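You operate a simulated robot arm through the tools that you are given. There is no shell and no other tool. Be economical: measure what you need, move in short steps, check, and stop when the job is done.

Carry out the task below with a simulated robot arm. There is one attempt and no reset: what you move stays moved.

JOB
Put one of the tank bottles from the cubby ledge on the long white table top. Then take the white sponge and leave it on the purple-topped cable cover. Then pull the booth service drawer open. Do these in the order given. Set down upright: tank bottle.

The check looks at the end state, three seconds after you hand in, the way a careful person would. Anything else that was tipped, shoved, dropped, spilled or broken makes it a failure. Lids that push on must go on centred and level and be pressed home; caps that screw on are set level and turned clockwise until they are tight.

ROBOT AND FRAMES
A 6-joint arm with a two-finger parallel gripper on a trunk, on a base that drives. Base frame: it is fixed to the floor where the robot stands at the start and does not move with it; the origin is under the middle of the robot, x ahead of it, y to its left, z up. Lengths are in m, angles in degrees, forces in N, time in s.
Its first joint turns from -166.0 to 166.0 degrees. Places, roughly: booth service drawer [-3.2, 1.9, 0.7]; long white table top [-3, 0.4, 0.7]; white sponge [0.5, -1.5, 0.25]. Payload 4.1 kg.
The tool frame sits at the grasp point between the pads (the TCP): z along the fingers, y along the line on which they close. The tips reach 0.023 m beyond it. Largest opening 0.094 m; finger width 0.038, thickness 0.01; the body of the gripper, 0.054 by 0.096 m, starts 0.039 m behind the TCP.
Orientation is that of the tool frame in the base frame, as [roll, pitch, yaw] about the fixed x, y, z axes, in that order (R = Rz(yaw) Ry(pitch) Rx(roll)). With the fingers straight down and closing along the base's y, the tool's x points along the base's -x, its y along +y and its z along -z.

CONTROLS
- The arm moves only by the tool nudge_tool. Its argument "motion" is a list of rows, each a list of 3 entries, a list of its own where there are three numbers: the shift along the base's x, y, z in cm, then the turn, a rotation vector about the base's x, y, z in degrees, then the finger opening in cm, from 0 to 9.4. In form: [[[x, y, z], [ax, ay, az], fingers], ...]. A call has 1 to 12 rows; each row shifts and turns the commanded pose from where the row before left it. Rows are played at 5 a second. More than 0.05 m and 8.6 degrees between two rows, or a gripper value outside its range, and nothing of the call is played. Where a pose cannot be reached the arm comes as near as it can. A force on the tool above 40 N (or 10 N above the force at the start of the call, whichever is more), or a blocked arm, ends the call early, and 0.2 s more pass. The fingers move at their own pace (about 0.045 m/s each) and stop on an object; they squeeze with about 24 N. The grip force told is the motor's: it shows also when the fingers shut on nothing. Time passes only in rows, and 0.2 s behind the last, so rows that do not move let the fingers close. It gives the time, the measured TCP pose, the force on the tool (base axes), the opening and the grip force at its end, in the units of the frame above (readings bear some noise), with the torque about the TCP (base axes, N m) and any sound that the robot's microphone picked up.
- Cameras (640 x 400 px; columns grow to the right, rows downward): "scene" is now at [0.0236, 0.1652, 1.4292]; the picture's right is [-0.01, -1.00, 0.00], its down [-0.69, 0.01, -0.72] and it looks along [0.72, -0.01, -0.70] (base axes); focal length 254 px, centre (320, 200). "wrist" rides on the gripper at [0.086, 0.016, -0.074] in the tool frame; the picture's right is [-0.18, 0.98, 0.00], its down [-0.58, -0.11, -0.81] and it looks along [-0.79, -0.15, 0.59] (tool axes); focal length 243 px, centre (320, 200). There is no depth. A picture from a camera that has moved, and an enlarged one, comes with that camera's place and axes in the base frame and with its lens. The place of the scene camera against the robot may be out by one fixed shift of up to 0.025 m in any direction.
- camera(camera): a new picture of that camera. It takes no simulated time.
- lift_body(by): slides the trunk up (or, below 0, down) by that many m; the arm and the scene camera ride with it, the base frame stays. It gives what a move gives, with no picture.
- steer(legs): drives the robot by 1 to 6 legs, each [ahead, turn to the left] in m and degrees, along the robot's own axes; the way and the turn of a leg run together, so that a leg with both is an arc; at most 1.5 m and 180 degrees a leg. The arm and the cameras ride along, it lands a little off, and it stops where it bumps. It gives what a move gives.
- turn_head(pan, tilt): turns the head with the scene camera to pan (to the left, within 155 degrees either way) and tilt (down, from -29 to 69), counted from straight ahead of the robot. It gives what a move gives.
- enlarge(camera, box): a new picture of the part [left, top, right, bottom] of that camera's present view, enlarged. It takes no simulated time.
- hand_in(): hands the job in; it is judged then, once.

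Go step by step. Nothing tells you exact positions but the pictures and the camera data: compare them with the known pose of the tool, close in by small moves and look again before you grip or let go. The budget is 165 turns and 108 pictures, counting those below and the enlarged ones. Unless the task says otherwise, let go and move clear before handing in, and close with one line.

The tools are called after "Call:" as name(argument=value, ...) on one line, values as JSON. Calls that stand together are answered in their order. nudge_tool: Moves the arm, as the interface text tells. Its arguments: {"type":"object","properties":{"motion":{"type":"array"}},"required":["motion"]} The other tools are called the same way: lift_body (by) slides the trunk up or down; steer (legs) drives the base; turn_head (pan, tilt) turns the head that bears the scene camera; camera (camera) takes a picture; enlarge (camera, box) takes an enlarged picture of a part of a camera's view; hand_in () hands the job in.

At the start:

```text
time_s: 0.0
ee_pos: [0.4915, 0.0116, 1.0425]
tcp_rot: [-179.9, 0.0, 179.9]
ft_force: [-0.9, -0.6, -0.7]
torque: [-0.02, -0.02, -0.01]
finger_gap: 0.094
grip_force: 0.1
trunk travel left (down, up): [-0.375, 0.215]
robot x, y, heading: [-0.0, -0.0009, 0.1]
head pan, tilt: [-0.8, 44.0]
```

scene: 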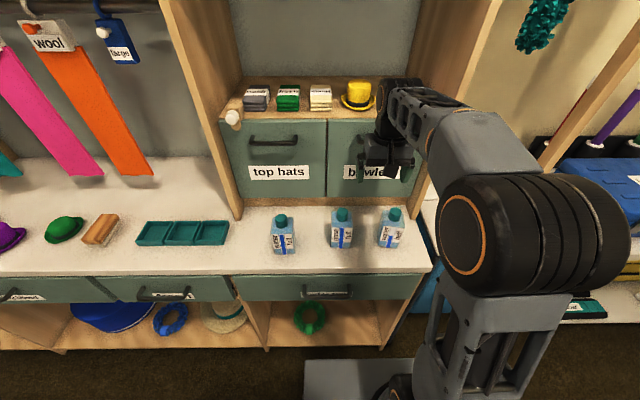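
wrist: 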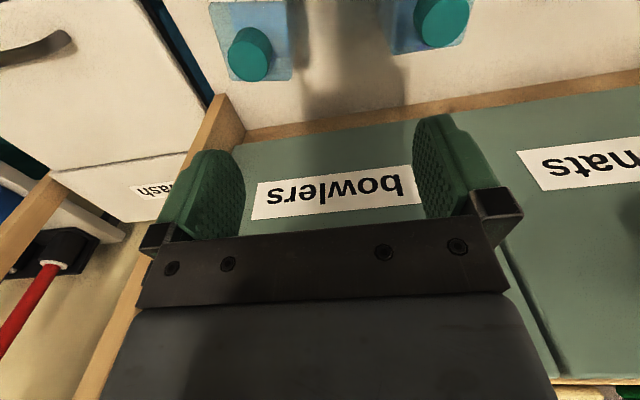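

I see a bench with three blue bottles with teal caps, and cubbies above and below. I'll look closer and look around before moving.

Call:
enlarge(camera="scene", box=[220, 70, 440, 270])

Call:
turn_head(pan=-75, tilt=40)

Call:
camera(camera="scene")

```text
2.00 times, centred on (330, 170) of scene
camera zoom: at [0.0236, 0.1652, 1.4292], right [-0.01, -1.0, 0.0], down [-0.69, 0.01, -0.72], along [0.72, -0.01, -0.7], focal length 508 px, centre (300, 260)
```

zoom: 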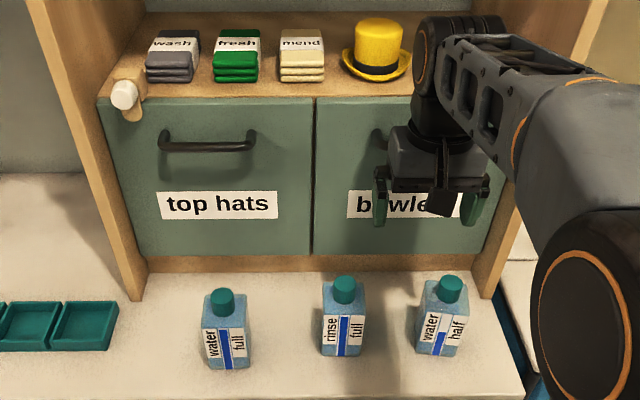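

```text
time_s: 1.5
ee_pos: [0.4912, 0.012, 1.0417]
tcp_rot: [180.0, 0.0, 179.9]
ft_force: [0.3, -0.1, 0.4]
torque: [-0.02, 0.02, 0.0]
finger_gap: 0.0942
grip_force: 0.1
trunk travel left (down, up): [-0.375, 0.215]
robot x, y, heading: [-0.0037, -0.001, 0.2]
head pan, tilt: [-75.0, 40.0]
```

```text
104 pictures are left
camera scene: at [-0.0365, 0.0843, 1.4351], right [-0.97, -0.26, 0.0], down [-0.17, 0.62, -0.77], along [0.2, -0.74, -0.64], focal length 254 px, centre (320, 200)
```

scene: 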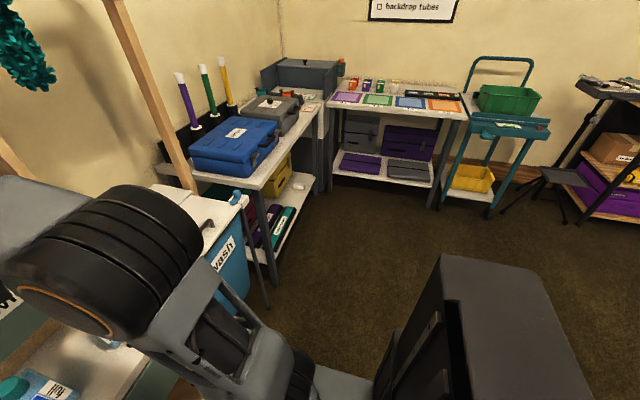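

The sponge seems to be on the lower shelf of the table to the right. Looking further around.

Call:
enlarge(camera="scene", box=[160, 50, 340, 290])

Call:
enlarge(camera="scene", box=[300, 0, 640, 220])

Call:
turn_head(pan=-140, tilt=20)

Call:
camera(camera="scene")

Call:
turn_head(pan=150, tilt=20)

Call:
camera(camera="scene")

Call:
turn_head(pan=70, tilt=30)

Call:
camera(camera="scene")

```text
1.67 times, centred on (250, 170) of scene
camera zoom: at [-0.0365, 0.0843, 1.4351], right [-0.97, -0.26, 0.0], down [-0.17, 0.62, -0.77], along [0.2, -0.74, -0.64], focal length 424 px, centre (437, 250)
```

zoom: 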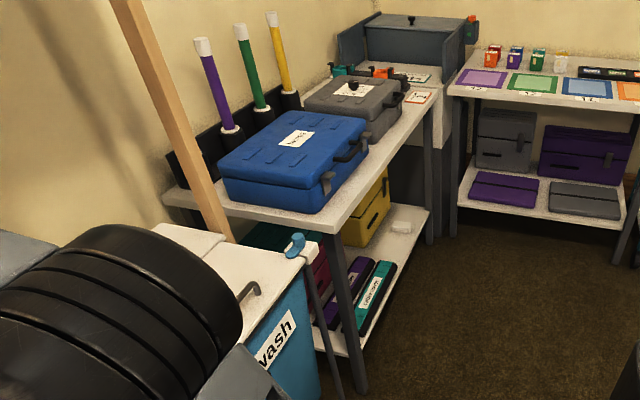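

```text
1.82 times, centred on (470, 110) of scene
camera zoom: at [-0.0365, 0.0843, 1.4351], right [-0.97, -0.26, 0.0], down [-0.17, 0.62, -0.77], along [0.2, -0.74, -0.64], focal length 462 px, centre (47, 364)
```

zoom: 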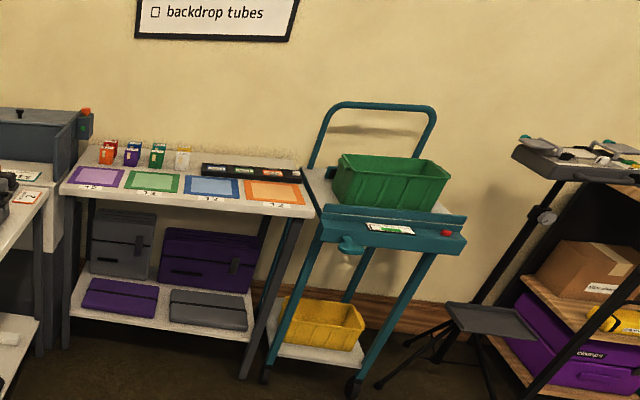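

```text
time_s: 2.8
ee_pos: [0.4907, 0.0121, 1.0421]
tcp_rot: [180.0, 0.0, 179.9]
ft_force: [0.0, 1.2, -0.3]
torque: [0.0, 0.0, 0.01]
finger_gap: 0.0939
grip_force: 0.0
trunk travel left (down, up): [-0.375, 0.215]
robot x, y, heading: [-0.0032, 0.0012, 0.3]
head pan, tilt: [-140.0, 20.0]
```

```text
101 pictures are left
camera scene: at [-0.1298, 0.1065, 1.4665], right [-0.64, 0.77, 0.0], down [0.26, 0.22, -0.94], along [-0.72, -0.6, -0.34], focal length 254 px, centre (320, 200)
```

scene: 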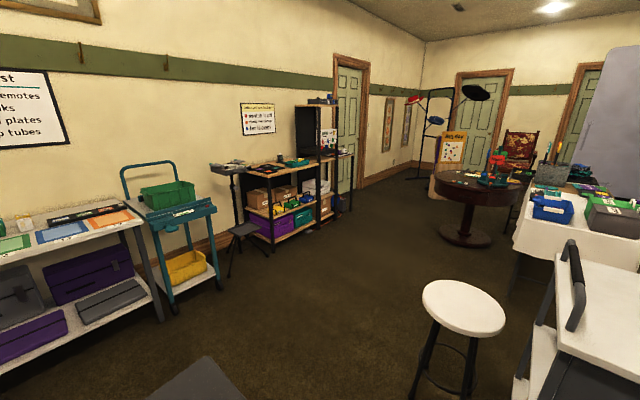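

```text
time_s: 6.8
ee_pos: [0.4926, 0.0134, 1.043]
tcp_rot: [179.9, 0.0, -180.0]
ft_force: [-0.3, -0.5, -0.4]
torque: [0.0, 0.02, 0.0]
finger_gap: 0.0939
grip_force: 0.1
trunk travel left (down, up): [-0.375, 0.215]
robot x, y, heading: [-0.0024, -0.0017, -0.2]
head pan, tilt: [150.0, 20.0]
```

```text
100 pictures are left
camera scene: at [-0.1391, 0.213, 1.4665], right [0.5, 0.87, 0.0], down [0.3, -0.17, -0.94], along [-0.81, 0.47, -0.34], focal length 254 px, centre (320, 200)
```

scene: 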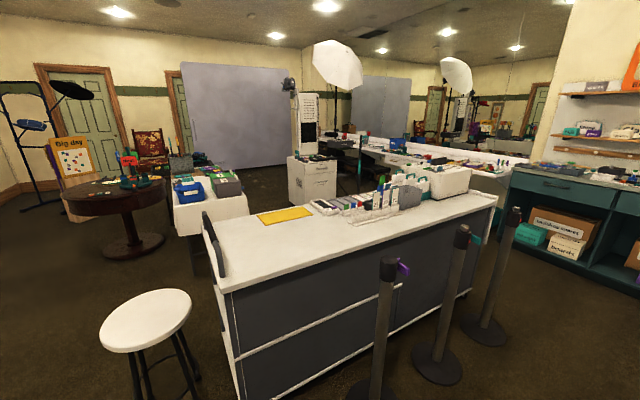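

```text
time_s: 8.3
ee_pos: [0.4898, 0.0112, 1.0422]
tcp_rot: [180.0, -0.1, -179.9]
ft_force: [0.3, -0.4, -0.2]
torque: [-0.03, 0.0, 0.01]
finger_gap: 0.0943
grip_force: 0.1
trunk travel left (down, up): [-0.375, 0.215]
robot x, y, heading: [-0.0028, 0.001, 0.3]
head pan, tilt: [70.0, 30.0]
```

```text
99 pictures are left
camera scene: at [-0.0276, 0.2514, 1.4505], right [0.94, -0.34, 0.0], down [-0.17, -0.47, -0.87], along [0.3, 0.81, -0.5], focal length 254 px, centre (320, 200)
```

scene: 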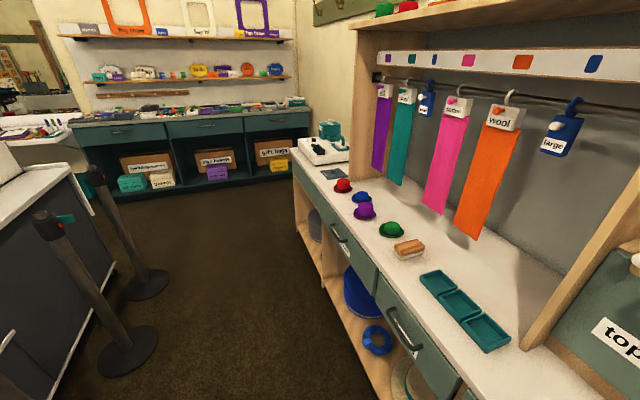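

The three bottles on this ledge (water/rinse) are the tank bottles; the white table and booth stand behind me. I'll return the head to the bench and get the wrist over the middle bottle to measure it.

Call:
turn_head(pan=0, tilt=60)

Call:
camera(camera="scene")

Call:
enlarge(camera="wrist", box=[180, 0, 500, 160])

```text
time_s: 9.7
ee_pos: [0.4912, 0.0118, 1.0414]
tcp_rot: [-179.9, 0.0, -180.0]
ft_force: [0.1, -0.1, -0.1]
torque: [0.02, 0.01, -0.02]
finger_gap: 0.0939
grip_force: 0.0
trunk travel left (down, up): [-0.375, 0.215]
robot x, y, heading: [-0.0006, 0.0005, 0.0]
head pan, tilt: [0.0, 60.0]
```

```text
98 pictures are left
camera scene: at [0.0082, 0.1664, 1.4084], right [0.0, -1.0, 0.0], down [-0.87, 0.0, -0.5], along [0.5, 0.0, -0.87], focal length 254 px, centre (320, 200)
```

scene: 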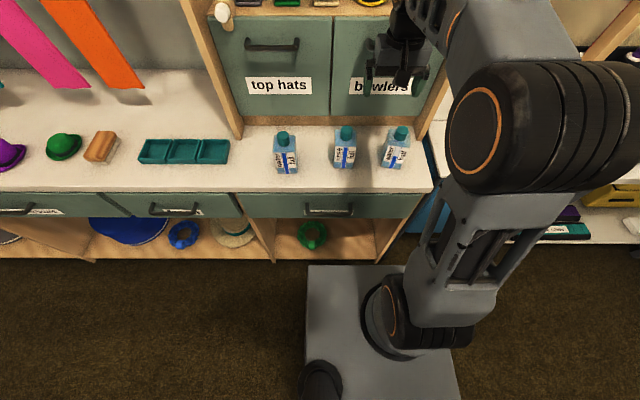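

```text
2.00 times, centred on (340, 80) of wrist
camera zoom: at [0.4053, 0.0276, 1.116], right [0.18, 0.98, 0.0], down [0.58, -0.11, 0.81], along [0.79, -0.15, -0.59], focal length 485 px, centre (280, 440)
```

zoom: 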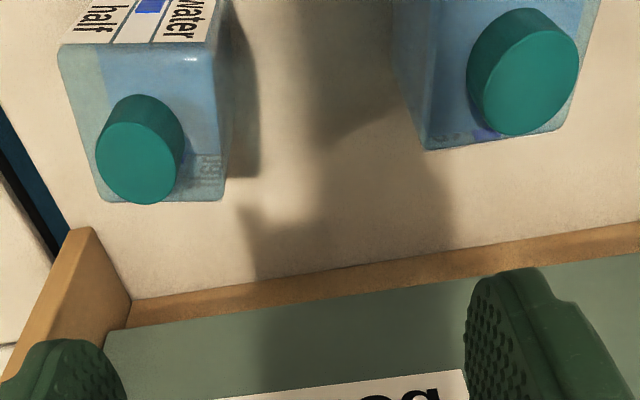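

The bottles' caps are near z≈0.92 with x≈0.48; the middle "rinse" bottle is at about y≈0.10 and squared to the counter. I'll move the open gripper above it and look.

Call:
nudge_tool(motion=[[[0, 3, 0], [0, 0, 0], 9.4], [[0, 3, 0], [0, 0, 0], 9.4], [[-0.5, 3, 0], [0, 0, 0], 9.4], [[0, 0, 0], [0, 0, 0], 9.4]])

Call:
camera(camera="wrist")

Call:
camera(camera="scene")

```text
time_s: 10.7
ee_pos: [0.4863, 0.102, 1.0404]
tcp_rot: [180.0, 0.0, 180.0]
ft_force: [0.1, 0.5, -0.2]
torque: [-0.04, 0.01, 0.0]
finger_gap: 0.094
grip_force: 0.1
trunk travel left (down, up): [-0.375, 0.215]
robot x, y, heading: [-0.0025, -0.0001, -0.1]
head pan, tilt: [0.0, 60.0]
```

```text
96 pictures are left
camera wrist: at [0.4005, 0.1182, 1.1156], right [0.18, 0.98, 0.0], down [0.58, -0.11, 0.81], along [0.79, -0.15, -0.59], focal length 243 px, centre (320, 200)
```

wrist: 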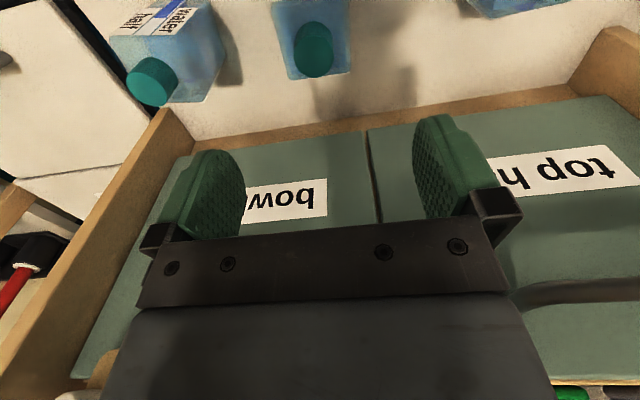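

```text
95 pictures are left
camera scene: at [0.0081, 0.1666, 1.4084], right [0.0, -1.0, 0.0], down [-0.87, 0.0, -0.5], along [0.5, 0.0, -0.87], focal length 254 px, centre (320, 200)
```

scene: 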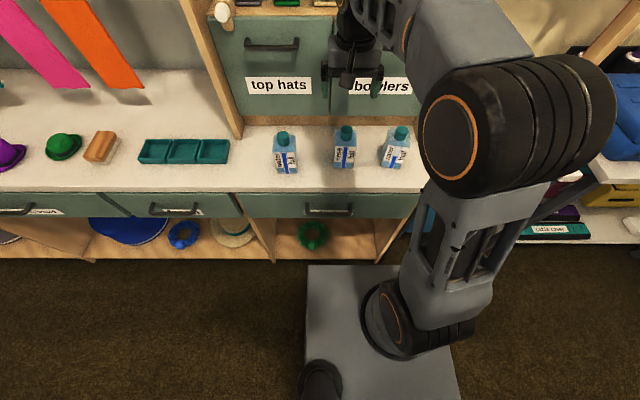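

Two wrist views agree: cap top centre at about (0.479, 0.098, 0.916). I'll centre over it, slide the trunk down partway and check.

Call:
nudge_tool(motion=[[[-0.7, -0.4, 0], [0, 0, 0], 9.4], [[0, 0, 0], [0, 0, 0], 9.4]])

Call:
lift_body(by=-0.09)

Call:
camera(camera="wrist")

Call:
enlarge(camera="scene", box=[240, 50, 440, 210])

```text
time_s: 11.3
ee_pos: [0.48, 0.097, 1.042]
tcp_rot: [-180.0, 0.0, 180.0]
ft_force: [-0.1, 0.9, 0.3]
torque: [-0.02, -0.01, -0.01]
finger_gap: 0.0941
grip_force: 0.1
trunk travel left (down, up): [-0.375, 0.215]
robot x, y, heading: [-0.0025, 0.0004, -0.2]
head pan, tilt: [0.0, 60.0]
```

```text
time_s: 12.6
ee_pos: [0.4783, 0.0984, 0.9525]
tcp_rot: [-179.9, 0.1, 180.0]
ft_force: [0.6, 0.4, -0.6]
torque: [0.01, 0.04, 0.0]
finger_gap: 0.0939
grip_force: 0.1
trunk travel left (down, up): [-0.285, 0.305]
robot x, y, heading: [-0.0028, -0.0002, 0.2]
head pan, tilt: [0.0, 60.0]
```

```text
94 pictures are left
camera wrist: at [0.3935, 0.1138, 1.026], right [0.18, 0.98, 0.0], down [0.58, -0.11, 0.81], along [0.79, -0.15, -0.59], focal length 243 px, centre (320, 200)
```

wrist: 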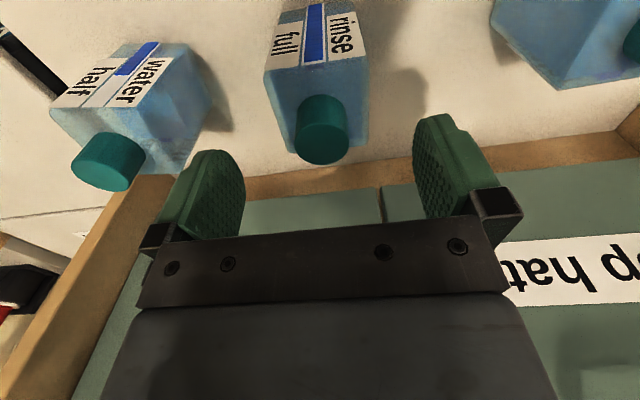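

```text
2.50 times, centred on (340, 130) of scene
camera zoom: at [0.0081, 0.1664, 1.3184], right [0.0, -1.0, 0.0], down [-0.87, 0.0, -0.5], along [0.5, 0.0, -0.87], focal length 635 px, centre (270, 375)
```

zoom: 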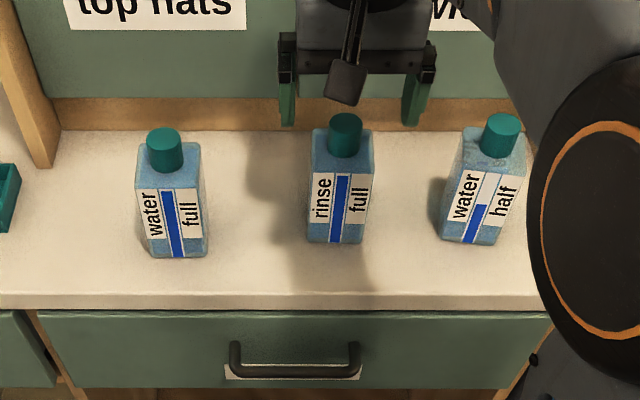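

The fingers straddle the bottle, with the cap top about level with the tips (~0.93). I'll lower another 5 cm so the pads flank the shoulder, then close gently.

Call:
nudge_tool(motion=[[[0, 0.3, -1], [0, 0, 0], 9.4], [[0, 0, -1], [0, 0, 0], 9.4], [[0, 0, -1], [0, 0, 0], 9.4], [[0, 0, -1], [0, 0, 0], 9.4], [[0, 0, 0], [0, 0, 0], 9.4]])

Call:
camera(camera="wrist")

Call:
enlarge(camera="scene", box=[240, 50, 440, 210])

```text
time_s: 13.8
ee_pos: [0.4781, 0.1011, 0.9119]
tcp_rot: [-179.9, 0.0, 180.0]
ft_force: [-0.2, 1.0, -0.3]
torque: [-0.02, -0.03, 0.01]
finger_gap: 0.0939
grip_force: 0.0
trunk travel left (down, up): [-0.285, 0.305]
robot x, y, heading: [0.0019, -0.0033, -0.1]
head pan, tilt: [0.0, 60.0]
```

```text
92 pictures are left
camera wrist: at [0.393, 0.1167, 0.9862], right [0.18, 0.98, 0.0], down [0.58, -0.11, 0.81], along [0.79, -0.15, -0.59], focal length 243 px, centre (320, 200)
```

wrist: 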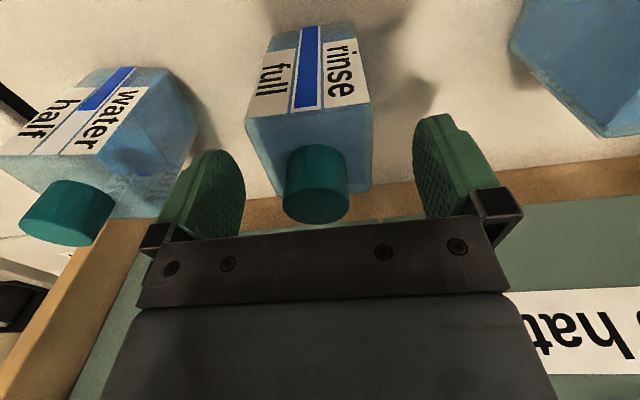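

```text
2.50 times, centred on (340, 130) of scene
camera zoom: at [0.0082, 0.1664, 1.3184], right [0.0, -1.0, 0.0], down [-0.87, 0.0, -0.5], along [0.5, 0.0, -0.87], focal length 635 px, centre (270, 375)
```

zoom: 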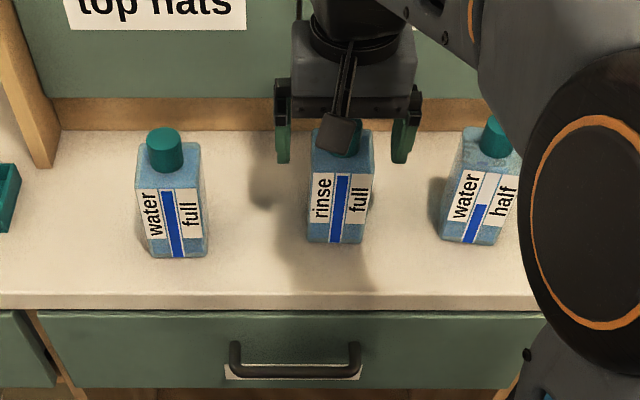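

Cap top ≈0.926 confirmed and the bottle is centred. Lower 1.2 cm more and close.

Call:
nudge_tool(motion=[[[0, 0, -1.2], [0, 0, 0], 9.4], [[0, 0, 0], [0, 0, 0], 9.4], [[0, 0, 0], [0, 0, 0], 7], [[0, 0, 0], [0, 0, 0], 5], [[0, 0, 0], [0, 0, 0], 4], [[0, 0, 0], [0, 0, 0], 4], [[0, 0, 0], [0, 0, 0], 4]])

Call:
camera(camera="wrist")

```text
time_s: 15.4
ee_pos: [0.4784, 0.102, 0.9003]
tcp_rot: [180.0, 0.0, -180.0]
ft_force: [-0.2, -0.5, 1.3]
torque: [-0.04, -0.01, 0.02]
finger_gap: 0.0578
grip_force: 23.8
trunk travel left (down, up): [-0.285, 0.305]
robot x, y, heading: [-0.0033, -0.001, 0.3]
head pan, tilt: [0.0, 60.0]
```

```text
90 pictures are left
camera wrist: at [0.3932, 0.1168, 0.9744], right [0.18, 0.98, 0.0], down [0.58, -0.11, 0.81], along [0.79, -0.15, -0.59], focal length 243 px, centre (320, 200)
```

wrist: 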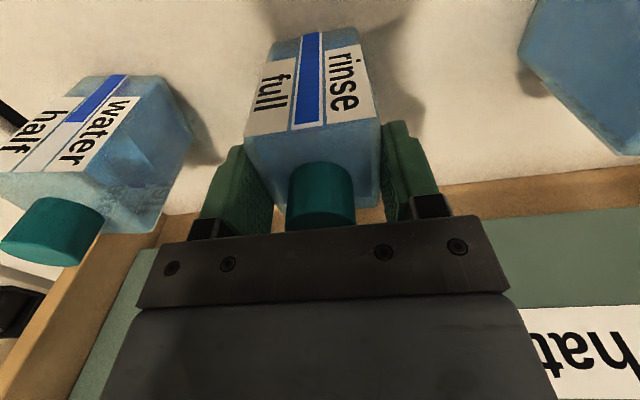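

The bottle is gripped (gap 0.058). Lift it clear and check, then scout the way behind.

Call:
lift_body(by=0.15)

Call:
camera(camera="wrist")

Call:
turn_head(pan=155, tilt=20)

Call:
enlarge(camera="scene", box=[0, 60, 360, 290])

```text
time_s: 17.1
ee_pos: [0.4791, 0.1015, 1.0502]
tcp_rot: [-179.9, 0.0, -180.0]
ft_force: [0.5, -0.4, -2.6]
torque: [0.01, 0.0, -0.02]
finger_gap: 0.0578
grip_force: 24.6
trunk travel left (down, up): [-0.435, 0.155]
robot x, y, heading: [-0.0006, -0.0, -0.1]
head pan, tilt: [0.0, 60.0]
```

```text
89 pictures are left
camera wrist: at [0.3934, 0.117, 1.1242], right [0.18, 0.98, 0.0], down [0.58, -0.11, 0.81], along [0.79, -0.15, -0.59], focal length 243 px, centre (320, 200)
```

wrist: 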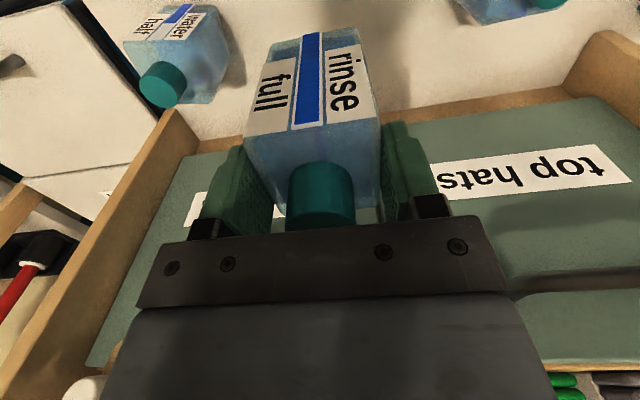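

```text
time_s: 19.5
ee_pos: [0.4802, 0.1027, 1.0501]
tcp_rot: [-179.9, 0.0, -180.0]
ft_force: [-1.3, -0.3, -2.1]
torque: [0.03, 0.04, 0.03]
finger_gap: 0.058
grip_force: 23.2
trunk travel left (down, up): [-0.435, 0.155]
robot x, y, heading: [-0.0003, -0.0004, 0.1]
head pan, tilt: [154.7, 20.0]
```

```text
1.74 times, centred on (180, 175) of scene
camera zoom: at [-0.1425, 0.2063, 1.5265], right [0.43, 0.9, 0.0], down [0.31, -0.15, -0.94], along [-0.85, 0.4, -0.34], focal length 442 px, centre (564, 244)
```

zoom: 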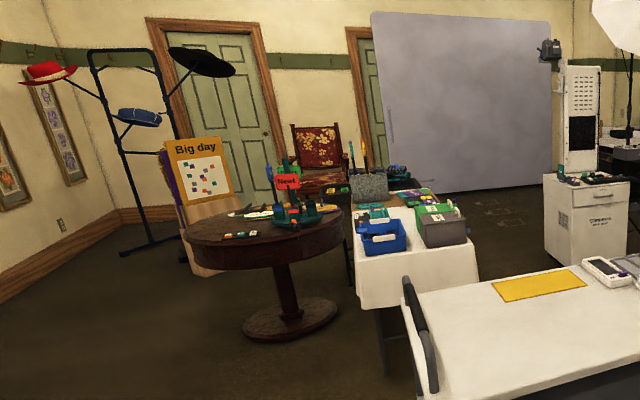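

The table with the blue and grey bins is the white table; its near end has some space. I'll back off, fold the arm in, and look around again for a route past the stool.

Call:
steer(legs=[[-0.22, 0]])

Call:
nudge_tool(motion=[[[-4, -2, 0], [0, 0, 0], 4], [[-4, -2, 0], [0, 0, 0], 4], [[-4, -2, 0], [0, 0, 0], 4], [[-4, -2, 0], [0, 0, 0], 4], [[0, -2, 0], [0, 0, 0], 4]])

Call:
turn_head(pan=-155, tilt=35)

Call:
camera(camera="scene")

```text
time_s: 21.2
ee_pos: [0.2548, 0.1021, 1.0506]
tcp_rot: [-180.0, 0.0, -179.9]
ft_force: [0.9, 0.4, -2.2]
torque: [0.03, 0.01, -0.02]
finger_gap: 0.0579
grip_force: 23.5
trunk travel left (down, up): [-0.435, 0.155]
robot x, y, heading: [-0.2256, -0.0021, 0.0]
head pan, tilt: [154.7, 20.0]
```

```text
time_s: 22.4
ee_pos: [0.0952, 0.0014, 1.0499]
tcp_rot: [180.0, 0.0, -179.8]
ft_force: [0.0, 0.5, -2.1]
torque: [0.03, -0.05, 0.01]
finger_gap: 0.0577
grip_force: 24.0
trunk travel left (down, up): [-0.435, 0.155]
robot x, y, heading: [-0.2212, 0.0004, 0.1]
head pan, tilt: [154.7, 20.0]
```

```text
time_s: 26.6
ee_pos: [0.0963, 0.0021, 1.05]
tcp_rot: [-180.0, 0.0, -179.8]
ft_force: [0.1, -0.3, -1.8]
torque: [0.01, 0.01, 0.02]
finger_gap: 0.058
grip_force: 24.1
trunk travel left (down, up): [-0.435, 0.155]
robot x, y, heading: [-0.2254, 0.0005, 0.4]
head pan, tilt: [-154.7, 35.0]
```

```text
87 pictures are left
camera scene: at [-0.3619, 0.1279, 1.5027], right [-0.43, 0.9, 0.0], down [0.52, 0.25, -0.82], along [-0.74, -0.35, -0.57], focal length 254 px, centre (320, 200)
```

scene: 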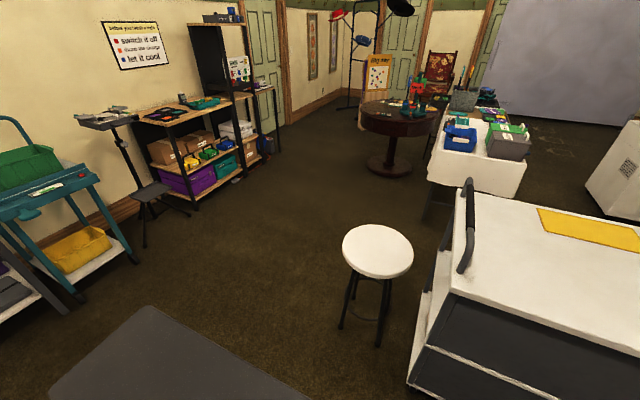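

The stool is at about (-1.2, 0.0) and the desk corner at (-1.0, 0.3). I'll turn right and drive around to about (-1.4, -0.85).

Call:
steer(legs=[[0, -144], [1.45, 0]])

Call:
turn_head(pan=-60, tilt=30)

Call:
camera(camera="scene")

```text
time_s: 39.8
ee_pos: [-1.6601, -1.0127, 1.0502]
tcp_rot: [-179.9, 0.0, 35.5]
ft_force: [-0.8, 0.6, -2.3]
torque: [0.02, 0.0, 0.01]
finger_gap: 0.0575
grip_force: 23.9
trunk travel left (down, up): [-0.435, 0.155]
robot x, y, heading: [-1.4042, -0.8254, -144.4]
head pan, tilt: [-154.7, 35.0]
```

```text
time_s: 41.5
ee_pos: [-1.6602, -1.0132, 1.0507]
tcp_rot: [-180.0, 0.0, 35.4]
ft_force: [-0.5, -1.6, -3.5]
torque: [-0.01, 0.02, -0.03]
finger_gap: 0.0578
grip_force: 23.4
trunk travel left (down, up): [-0.435, 0.155]
robot x, y, heading: [-1.402, -0.8289, -144.6]
head pan, tilt: [-60.0, 30.0]
```

```text
86 pictures are left
camera scene: at [-1.3363, -0.8907, 1.5105], right [0.42, 0.91, 0.0], down [0.45, -0.21, -0.87], along [-0.79, 0.36, -0.5], focal length 254 px, centre (320, 200)
```

scene: 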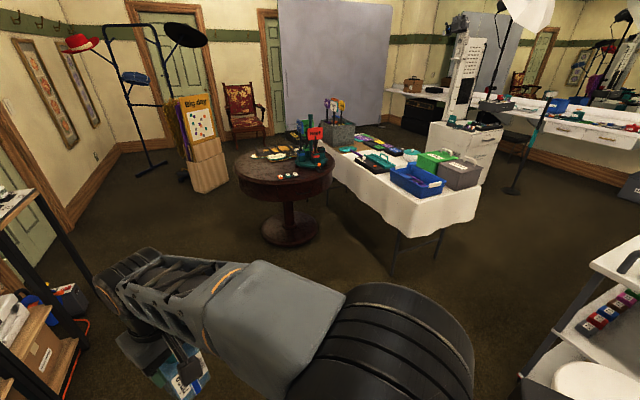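

Call:
enlarge(camera="scene", box=[230, 90, 510, 270])

Call:
enlarge(camera="scene", box=[400, 0, 640, 200])

```text
2.22 times, centred on (370, 180) of scene
camera zoom: at [-1.3363, -0.8907, 1.5105], right [0.42, 0.91, 0.0], down [0.45, -0.21, -0.87], along [-0.79, 0.36, -0.5], focal length 565 px, centre (209, 244)
```

zoom: 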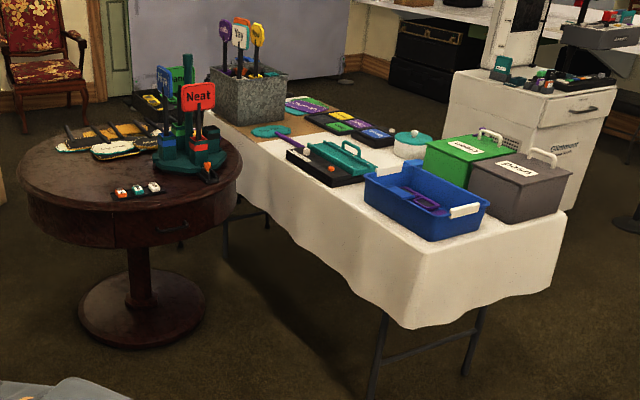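

```text
2.00 times, centred on (520, 100) of scene
camera zoom: at [-1.3363, -0.8907, 1.5105], right [0.42, 0.91, 0.0], down [0.45, -0.21, -0.87], along [-0.79, 0.36, -0.5], focal length 508 px, centre (-80, 400)
```

zoom: 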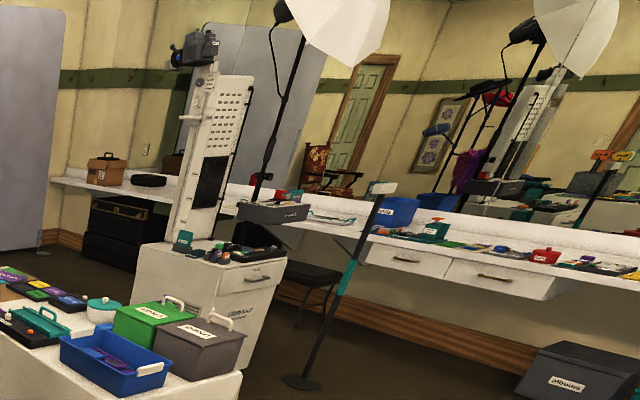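

The near end of the cloth table is at x≈-2.3, y 0.2–0.76. I'll drive closer to find a free patch on it.

Call:
steer(legs=[[0, -82.5], [0.6, 0]])

Call:
turn_head(pan=0, tilt=40)

Call:
camera(camera="scene")

```text
time_s: 48.3
ee_pos: [-2.0365, -0.1683, 1.0492]
tcp_rot: [180.0, 0.0, -46.2]
ft_force: [-0.4, -0.1, -2.2]
torque: [0.0, 0.02, 0.01]
finger_gap: 0.0579
grip_force: 24.5
trunk travel left (down, up): [-0.435, 0.155]
robot x, y, heading: [-1.8136, -0.396, 133.6]
head pan, tilt: [-60.0, 30.0]
```

```text
time_s: 49.6
ee_pos: [-2.0375, -0.1681, 1.0501]
tcp_rot: [-180.0, 0.0, -46.2]
ft_force: [0.3, 0.0, -2.0]
torque: [-0.04, 0.01, 0.03]
finger_gap: 0.0581
grip_force: 24.0
trunk travel left (down, up): [-0.435, 0.155]
robot x, y, heading: [-1.8141, -0.3956, 133.7]
head pan, tilt: [0.0, 40.0]
```

```text
83 pictures are left
camera scene: at [-1.9511, -0.4943, 1.4951], right [0.72, 0.69, 0.0], down [0.44, -0.46, -0.77], along [-0.53, 0.55, -0.64], focal length 254 px, centre (320, 200)
```

scene: 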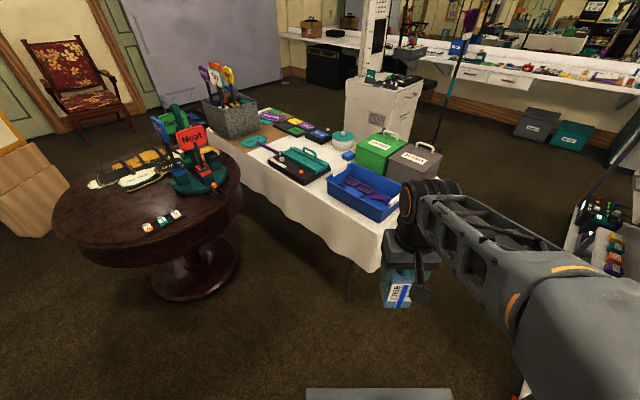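

Call:
enlarge(camera="scene", box=[200, 90, 440, 250])

```text
2.50 times, centred on (320, 170) of scene
camera zoom: at [-1.9511, -0.4943, 1.4951], right [0.72, 0.69, 0.0], down [0.44, -0.46, -0.77], along [-0.53, 0.55, -0.64], focal length 635 px, centre (320, 275)
```

zoom: 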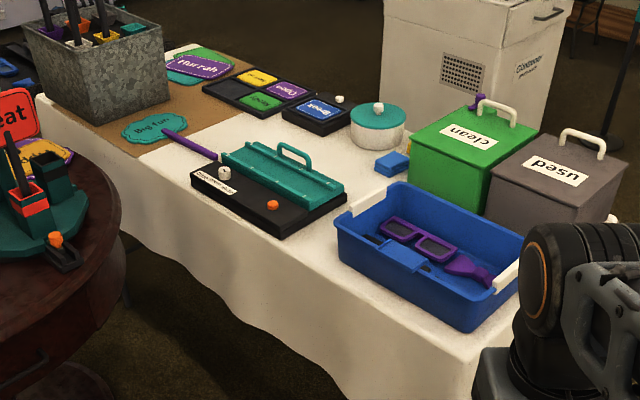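

Near end strip between the blue bin and the table end looks free but is hidden by the arm. I'll move along to face it from the end and look.

Call:
steer(legs=[[0, -40], [0.35, 0]])

Call:
turn_head(pan=50, tilt=45)

Call:
camera(camera="scene")

Call:
turn_head(pan=-70, tilt=55)

Call:
camera(camera="scene")

```text
time_s: 53.7
ee_pos: [-1.8697, 0.2674, 1.0498]
tcp_rot: [-180.0, -0.1, -85.6]
ft_force: [0.1, 0.4, -2.2]
torque: [-0.04, 0.02, -0.03]
finger_gap: 0.0577
grip_force: 24.3
trunk travel left (down, up): [-0.435, 0.155]
robot x, y, heading: [-1.8425, -0.0498, 94.5]
head pan, tilt: [0.0, 40.0]
```

```text
time_s: 54.9
ee_pos: [-1.8695, 0.2683, 1.0483]
tcp_rot: [179.9, 0.0, -85.6]
ft_force: [-1.0, -0.5, -2.0]
torque: [-0.05, 0.01, 0.03]
finger_gap: 0.0574
grip_force: 24.1
trunk travel left (down, up): [-0.435, 0.155]
robot x, y, heading: [-1.839, -0.0479, 94.7]
head pan, tilt: [50.0, 45.0]
```

```text
81 pictures are left
camera scene: at [-2.0692, -0.0756, 1.4879], right [0.58, 0.81, 0.0], down [0.58, -0.41, -0.71], along [-0.58, 0.41, -0.71], focal length 254 px, centre (320, 200)
```

scene: 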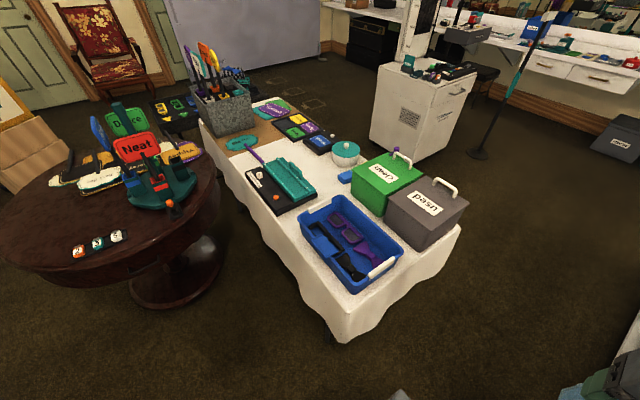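

```text
time_s: 56.9
ee_pos: [-1.8702, 0.2678, 1.0497]
tcp_rot: [180.0, 0.0, -85.5]
ft_force: [-0.2, -0.7, -1.6]
torque: [-0.01, 0.01, 0.01]
finger_gap: 0.0576
grip_force: 23.7
trunk travel left (down, up): [-0.435, 0.155]
robot x, y, heading: [-1.8441, -0.0544, 94.4]
head pan, tilt: [-70.0, 55.0]
```

```text
80 pictures are left
camera scene: at [-1.9374, -0.093, 1.4745], right [0.42, -0.91, 0.0], down [-0.75, -0.34, -0.57], along [0.52, 0.24, -0.82], focal length 254 px, centre (320, 200)
```

scene: 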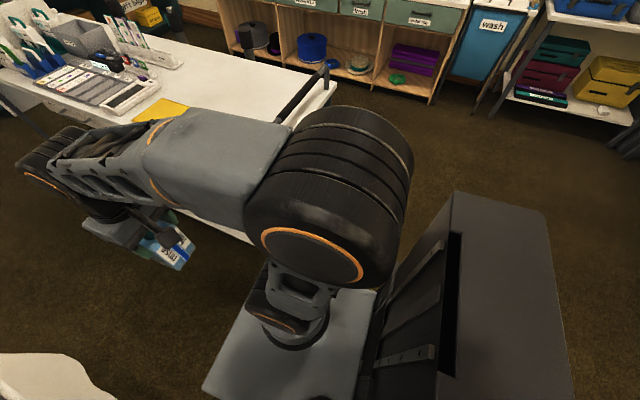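

The near end is crowded; the free white patches are between the trays, jar and boxes. I'll zoom on those.

Call:
turn_head(pan=50, tilt=40)

Call:
enlarge(camera="scene", box=[190, 80, 480, 280])

Call:
lift_body(by=0.15)

Call:
enlarge(camera="scene", box=[190, 120, 480, 320])

```text
time_s: 58.9
ee_pos: [-1.8693, 0.2684, 1.05]
tcp_rot: [180.0, 0.0, -85.5]
ft_force: [-0.2, 0.2, -2.2]
torque: [0.02, 0.0, -0.04]
finger_gap: 0.058
grip_force: 23.9
trunk travel left (down, up): [-0.435, 0.155]
robot x, y, heading: [-1.8437, -0.0471, 94.6]
head pan, tilt: [50.0, 40.0]
```

```text
2.00 times, centred on (335, 180) of scene
camera zoom: at [-2.0722, -0.0735, 1.4951], right [0.58, 0.81, 0.0], down [0.52, -0.37, -0.77], along [-0.62, 0.45, -0.64], focal length 508 px, centre (290, 240)
```

zoom: 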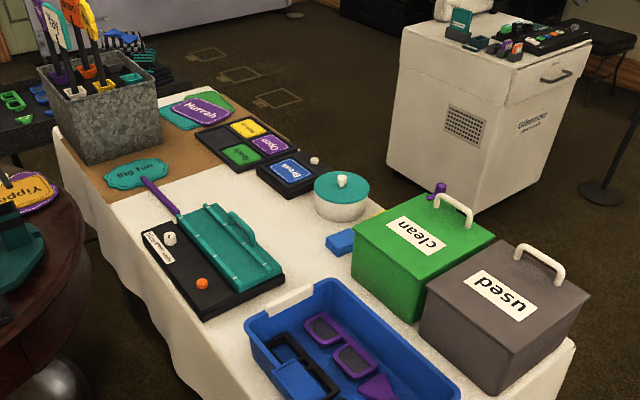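

```text
time_s: 60.6
ee_pos: [-1.8698, 0.2677, 1.2009]
tcp_rot: [179.9, 0.0, -85.5]
ft_force: [-0.7, 0.4, -2.1]
torque: [-0.01, 0.03, 0.02]
finger_gap: 0.0579
grip_force: 24.0
trunk travel left (down, up): [-0.585, 0.005]
robot x, y, heading: [-1.8448, -0.0483, 94.4]
head pan, tilt: [50.0, 40.0]
```

```text
2.00 times, centred on (335, 220) of scene
camera zoom: at [-2.0723, -0.0735, 1.6451], right [0.58, 0.81, 0.0], down [0.52, -0.37, -0.77], along [-0.62, 0.44, -0.64], focal length 508 px, centre (290, 160)
```

zoom: 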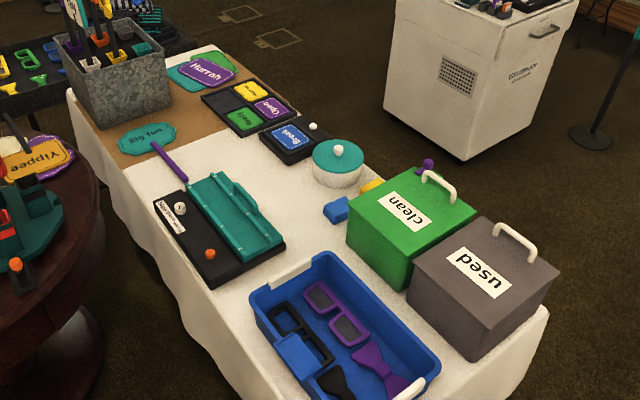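

The gap between the black/teal tray and the blue bin (x≈-2.66, y≈0.27) is a reachable free channel on the white table. The passage at the table end is too narrow, so I'll come in from the south, keeping off the round table.

Call:
steer(legs=[[-0.5, 0], [0, 69], [0.69, 0], [0, -73.5]])

Call:
turn_head(pan=15, tilt=50)

Call:
camera(camera="scene")

```text
time_s: 73.1
ee_pos: [-2.4596, -0.0243, 1.2004]
tcp_rot: [-180.0, 0.0, -90.3]
ft_force: [0.1, 0.4, -1.8]
torque: [-0.02, 0.0, 0.0]
finger_gap: 0.0578
grip_force: 24.0
trunk travel left (down, up): [-0.585, 0.005]
robot x, y, heading: [-2.4576, -0.3452, 90.0]
head pan, tilt: [50.0, 40.0]
```

```text
time_s: 74.1
ee_pos: [-2.4602, -0.0235, 1.2007]
tcp_rot: [180.0, 0.0, -90.3]
ft_force: [0.2, 0.0, -2.6]
torque: [0.0, 0.04, -0.01]
finger_gap: 0.0579
grip_force: 24.0
trunk travel left (down, up): [-0.585, 0.005]
robot x, y, heading: [-2.4563, -0.3408, 89.6]
head pan, tilt: [15.0, 50.0]
```

```text
77 pictures are left
camera scene: at [-2.6445, -0.328, 1.631], right [0.97, 0.25, 0.0], down [0.2, -0.74, -0.64], along [-0.16, 0.62, -0.77], focal length 254 px, centre (320, 200)
```

scene: 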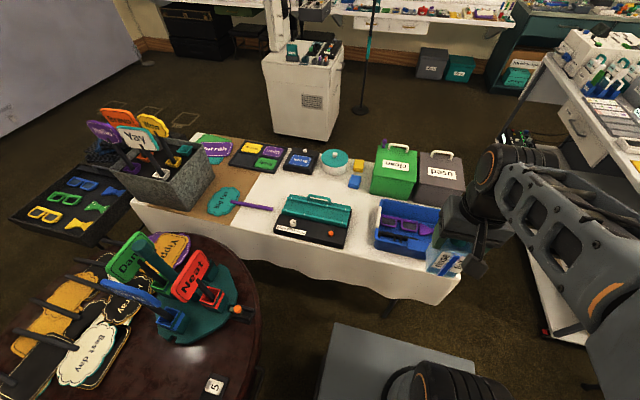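

Call:
enlarge(camera="scene", box=[220, 130, 480, 310])

```text
2.22 times, centred on (350, 220) of scene
camera zoom: at [-2.6445, -0.328, 1.631], right [0.97, 0.25, 0.0], down [0.2, -0.74, -0.64], along [-0.16, 0.62, -0.77], focal length 565 px, centre (253, 156)
```

zoom: 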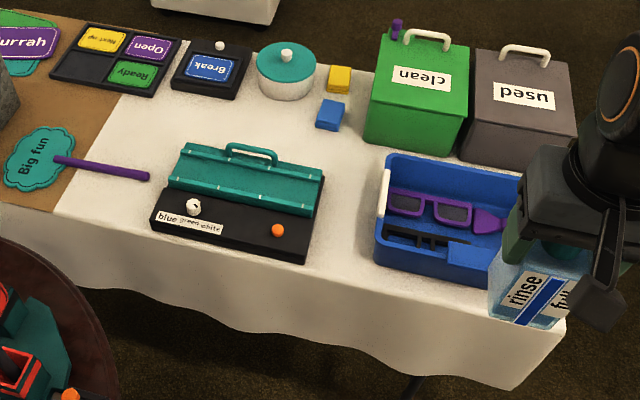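

Clear view: the gap centre is about (-2.615, 0.31), ~12 cm wide. I'll drive up 0.19 m, then turn the tool 90° so the fingers close along the gap.

Call:
steer(legs=[[0.19, 0]])

Call:
nudge_tool(motion=[[[0, 0, 0], [0, 0, 8.5], 4], [[0, 0, 0], [0, 0, 8.5], 4], [[0, 0, 0], [0, 0, 8.5], 4], [[0, 0, 0], [0, 0, 8.5], 4], [[0, 0, 0], [0, 0, 8.5], 4], [[0, 0, 0], [0, 0, 8.5], 4], [[0, 0, 0], [0, 0, 8.5], 4], [[0, 0, 0], [0, 0, 8.5], 4], [[0, 0, 0], [0, 0, 8.5], 4], [[0, 0, 0], [0, 0, 8.5], 4], [[0, 0, 0], [0, 0, 5.3], 4]])

```text
time_s: 75.6
ee_pos: [-2.4573, 0.1647, 1.1998]
tcp_rot: [-180.0, -0.2, -90.4]
ft_force: [-0.1, 1.1, -2.4]
torque: [-0.01, 0.01, 0.03]
finger_gap: 0.0578
grip_force: 23.8
trunk travel left (down, up): [-0.585, 0.005]
robot x, y, heading: [-2.4619, -0.1536, 89.6]
head pan, tilt: [15.0, 50.0]
```

```text
time_s: 78.0
ee_pos: [-2.4577, 0.1645, 1.2002]
tcp_rot: [-180.0, 0.0, 0.1]
ft_force: [-0.6, -1.0, -2.3]
torque: [-0.02, 0.02, 0.05]
finger_gap: 0.0579
grip_force: 23.9
trunk travel left (down, up): [-0.585, 0.005]
robot x, y, heading: [-2.4574, -0.1555, 89.9]
head pan, tilt: [15.0, 50.0]
```

Call:
nudge_tool(motion=[[[-3.2, 2.9, 0], [0, 0, 0], 4], [[-3.2, 2.9, 0], [0, 0, 0], 4], [[-3.2, 2.9, 0], [0, 0, 0], 4], [[-3.2, 2.9, 0], [0, 0, 0], 4], [[-3.0, 2.9, 0], [0, 0, 0], 4], [[0, 0, 0], [0, 0, 0], 4]])

Call:
camera(camera="wrist")

Call:
turn_head(pan=0, tilt=55)

Call:
camera(camera="scene")

```text
time_s: 79.4
ee_pos: [-2.6145, 0.311, 1.1997]
tcp_rot: [-180.0, 0.1, 0.0]
ft_force: [-0.3, -0.1, -2.0]
torque: [-0.01, -0.03, 0.0]
finger_gap: 0.0576
grip_force: 23.7
trunk travel left (down, up): [-0.585, 0.005]
robot x, y, heading: [-2.4634, -0.1521, 89.7]
head pan, tilt: [15.0, 50.0]
```

```text
75 pictures are left
camera wrist: at [-2.5268, 0.2934, 1.2739], right [-0.18, -0.98, 0.0], down [-0.58, 0.11, 0.81], along [-0.79, 0.15, -0.59], focal length 243 px, centre (320, 200)
```

wrist: 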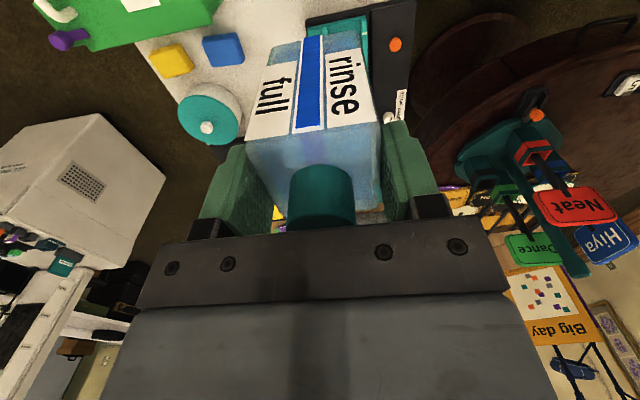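

```text
time_s: 80.2
ee_pos: [-2.6142, 0.3103, 1.1989]
tcp_rot: [180.0, 0.0, 0.0]
ft_force: [0.3, -0.6, -0.8]
torque: [0.05, -0.03, 0.01]
finger_gap: 0.0579
grip_force: 24.5
trunk travel left (down, up): [-0.585, 0.005]
robot x, y, heading: [-2.459, -0.1526, 89.8]
head pan, tilt: [0.0, 55.0]
```

```text
74 pictures are left
camera scene: at [-2.6237, -0.1419, 1.6244], right [1.0, -0.01, 0.0], down [0.0, -0.82, -0.57], along [0.0, 0.57, -0.82], focal length 254 px, centre (320, 200)
```

scene: 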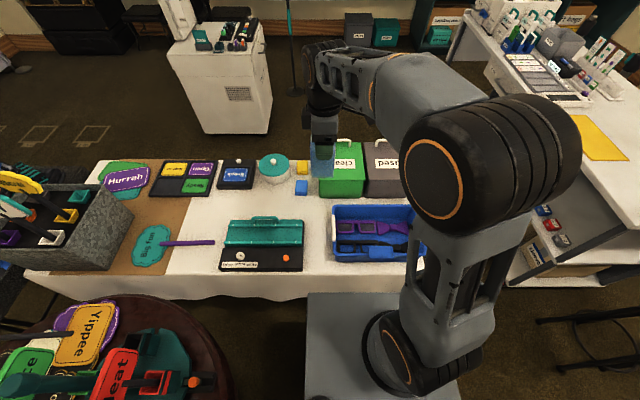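

The bottle hangs near the gap; shift 1.2 cm toward −x, lower the trunk part way and check.

Call:
nudge_tool(motion=[[[-1.2, 0, 0], [0, 0, 0], 4], [[0, 0, 0], [0, 0, 0], 4]])

Call:
lift_body(by=-0.25)

Call:
camera(camera="scene")

Call:
camera(camera="wrist")

```text
time_s: 80.8
ee_pos: [-2.6264, 0.3096, 1.1995]
tcp_rot: [-180.0, 0.0, 0.1]
ft_force: [0.5, 1.5, -3.0]
torque: [0.04, 0.03, -0.01]
finger_gap: 0.0578
grip_force: 23.7
trunk travel left (down, up): [-0.585, 0.005]
robot x, y, heading: [-2.4587, -0.1545, 89.7]
head pan, tilt: [0.0, 55.0]
```

```text
time_s: 83.4
ee_pos: [-2.628, 0.3097, 0.9497]
tcp_rot: [-179.9, 0.0, 0.0]
ft_force: [0.5, -0.9, -2.2]
torque: [0.03, -0.01, -0.01]
finger_gap: 0.0578
grip_force: 23.8
trunk travel left (down, up): [-0.335, 0.255]
robot x, y, heading: [-2.4578, -0.1523, 89.9]
head pan, tilt: [0.0, 55.0]
```

```text
73 pictures are left
camera scene: at [-2.6236, -0.142, 1.3745], right [1.0, -0.01, 0.0], down [0.0, -0.82, -0.57], along [0.0, 0.57, -0.82], focal length 254 px, centre (320, 200)
```

scene: 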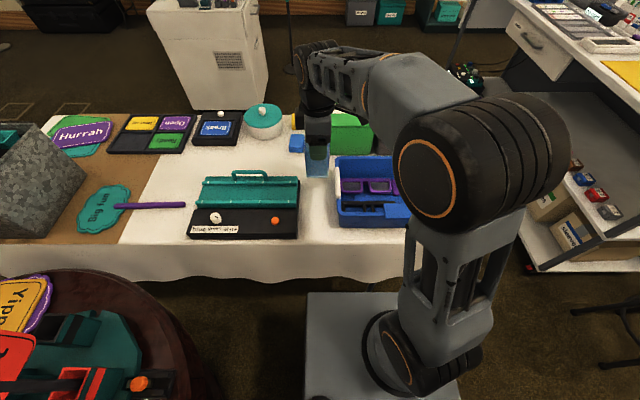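

```text
72 pictures are left
camera wrist: at [-2.5395, 0.2928, 1.0233], right [-0.18, -0.98, 0.0], down [-0.58, 0.11, 0.81], along [-0.79, 0.15, -0.59], focal length 243 px, centre (320, 200)
```

wrist: 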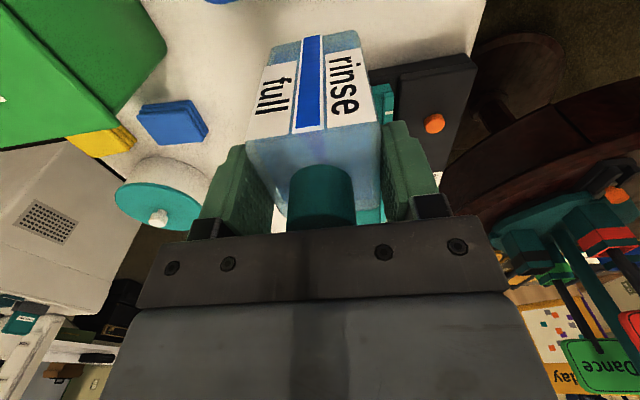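

Call:
nudge_tool(motion=[[[0, 0, -1], [0, 0, 0], 4], [[0, 0, -1], [0, 0, 0], 4], [[0, 0, -1], [0, 0, 0], 4], [[0, 0, -1], [0, 0, 0], 4], [[0, 0, 0], [0, 0, 0], 4]])

Call:
enlarge(camera="scene", box=[240, 100, 400, 260])

```text
time_s: 84.6
ee_pos: [-2.6269, 0.3098, 0.9098]
tcp_rot: [-180.0, 0.0, 0.0]
ft_force: [0.8, -0.4, -1.4]
torque: [0.01, -0.02, -0.01]
finger_gap: 0.0579
grip_force: 23.7
trunk travel left (down, up): [-0.335, 0.255]
robot x, y, heading: [-2.4569, -0.1523, 89.6]
head pan, tilt: [0.0, 55.0]
```

```text
2.50 times, centred on (320, 180) of scene
camera zoom: at [-2.6236, -0.1419, 1.3744], right [1.0, -0.01, 0.0], down [0.0, -0.82, -0.57], along [0.0, 0.57, -0.82], focal length 635 px, centre (320, 250)
```

zoom: 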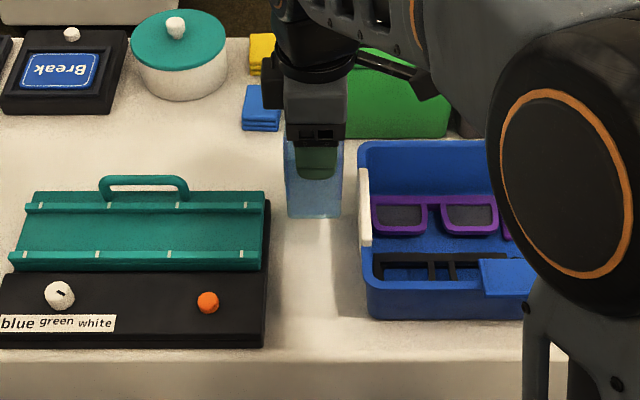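

Centred in the gap with ~1.5 cm either side at bin-handle height. Continue down slowly.

Call:
nudge_tool(motion=[[[0, 0, -1], [0, 0, 0], 4], [[0, 0, -1], [0, 0, 0], 4], [[0, 0, -0.5], [0, 0, 0], 4], [[0, 0, -0.5], [0, 0, 0], 4], [[0, 0, 0], [0, 0, 0], 4]])

Call:
enlarge(camera="scene", box=[240, 100, 400, 260])

```text
time_s: 85.8
ee_pos: [-2.6264, 0.3098, 0.8803]
tcp_rot: [179.9, -0.1, 0.0]
ft_force: [-0.4, 0.4, -2.7]
torque: [-0.03, -0.01, 0.0]
finger_gap: 0.0576
grip_force: 23.9
trunk travel left (down, up): [-0.335, 0.255]
robot x, y, heading: [-2.4587, -0.1552, 89.8]
head pan, tilt: [0.0, 55.0]
```

```text
2.50 times, centred on (320, 180) of scene
camera zoom: at [-2.6236, -0.142, 1.3744], right [1.0, -0.01, 0.0], down [0.0, -0.82, -0.57], along [0.0, 0.57, -0.82], focal length 635 px, centre (320, 250)
```

zoom: 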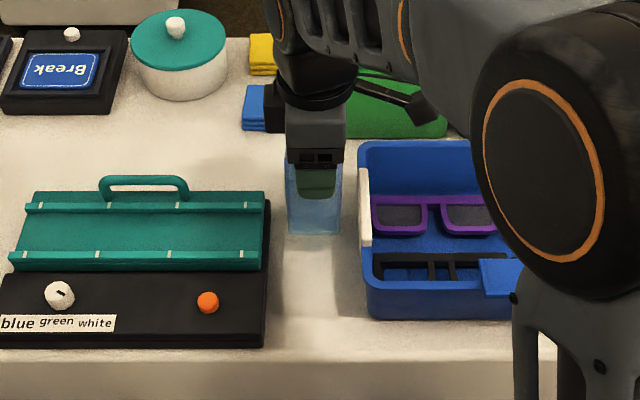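

Call:
nudge_tool(motion=[[[0, 0, -0.5], [0, 0, 0], 4], [[0, 0, -0.5], [0, 0, 0], 4], [[0, 0, -0.5], [0, 0, 0], 4], [[0, 0, -0.5], [0, 0, 0], 4], [[0, 0, -0.5], [0, 0, 0], 4], [[0, 0, 0], [0, 0, 0], 4]])

```text
time_s: 87.2
ee_pos: [-2.6268, 0.3106, 0.8542]
tcp_rot: [180.0, 0.0, -0.1]
ft_force: [-0.2, 0.0, -2.6]
torque: [-0.01, 0.0, -0.01]
finger_gap: 0.0577
grip_force: 24.1
trunk travel left (down, up): [-0.335, 0.255]
robot x, y, heading: [-2.4605, -0.1563, 89.7]
head pan, tilt: [0.0, 55.0]
```

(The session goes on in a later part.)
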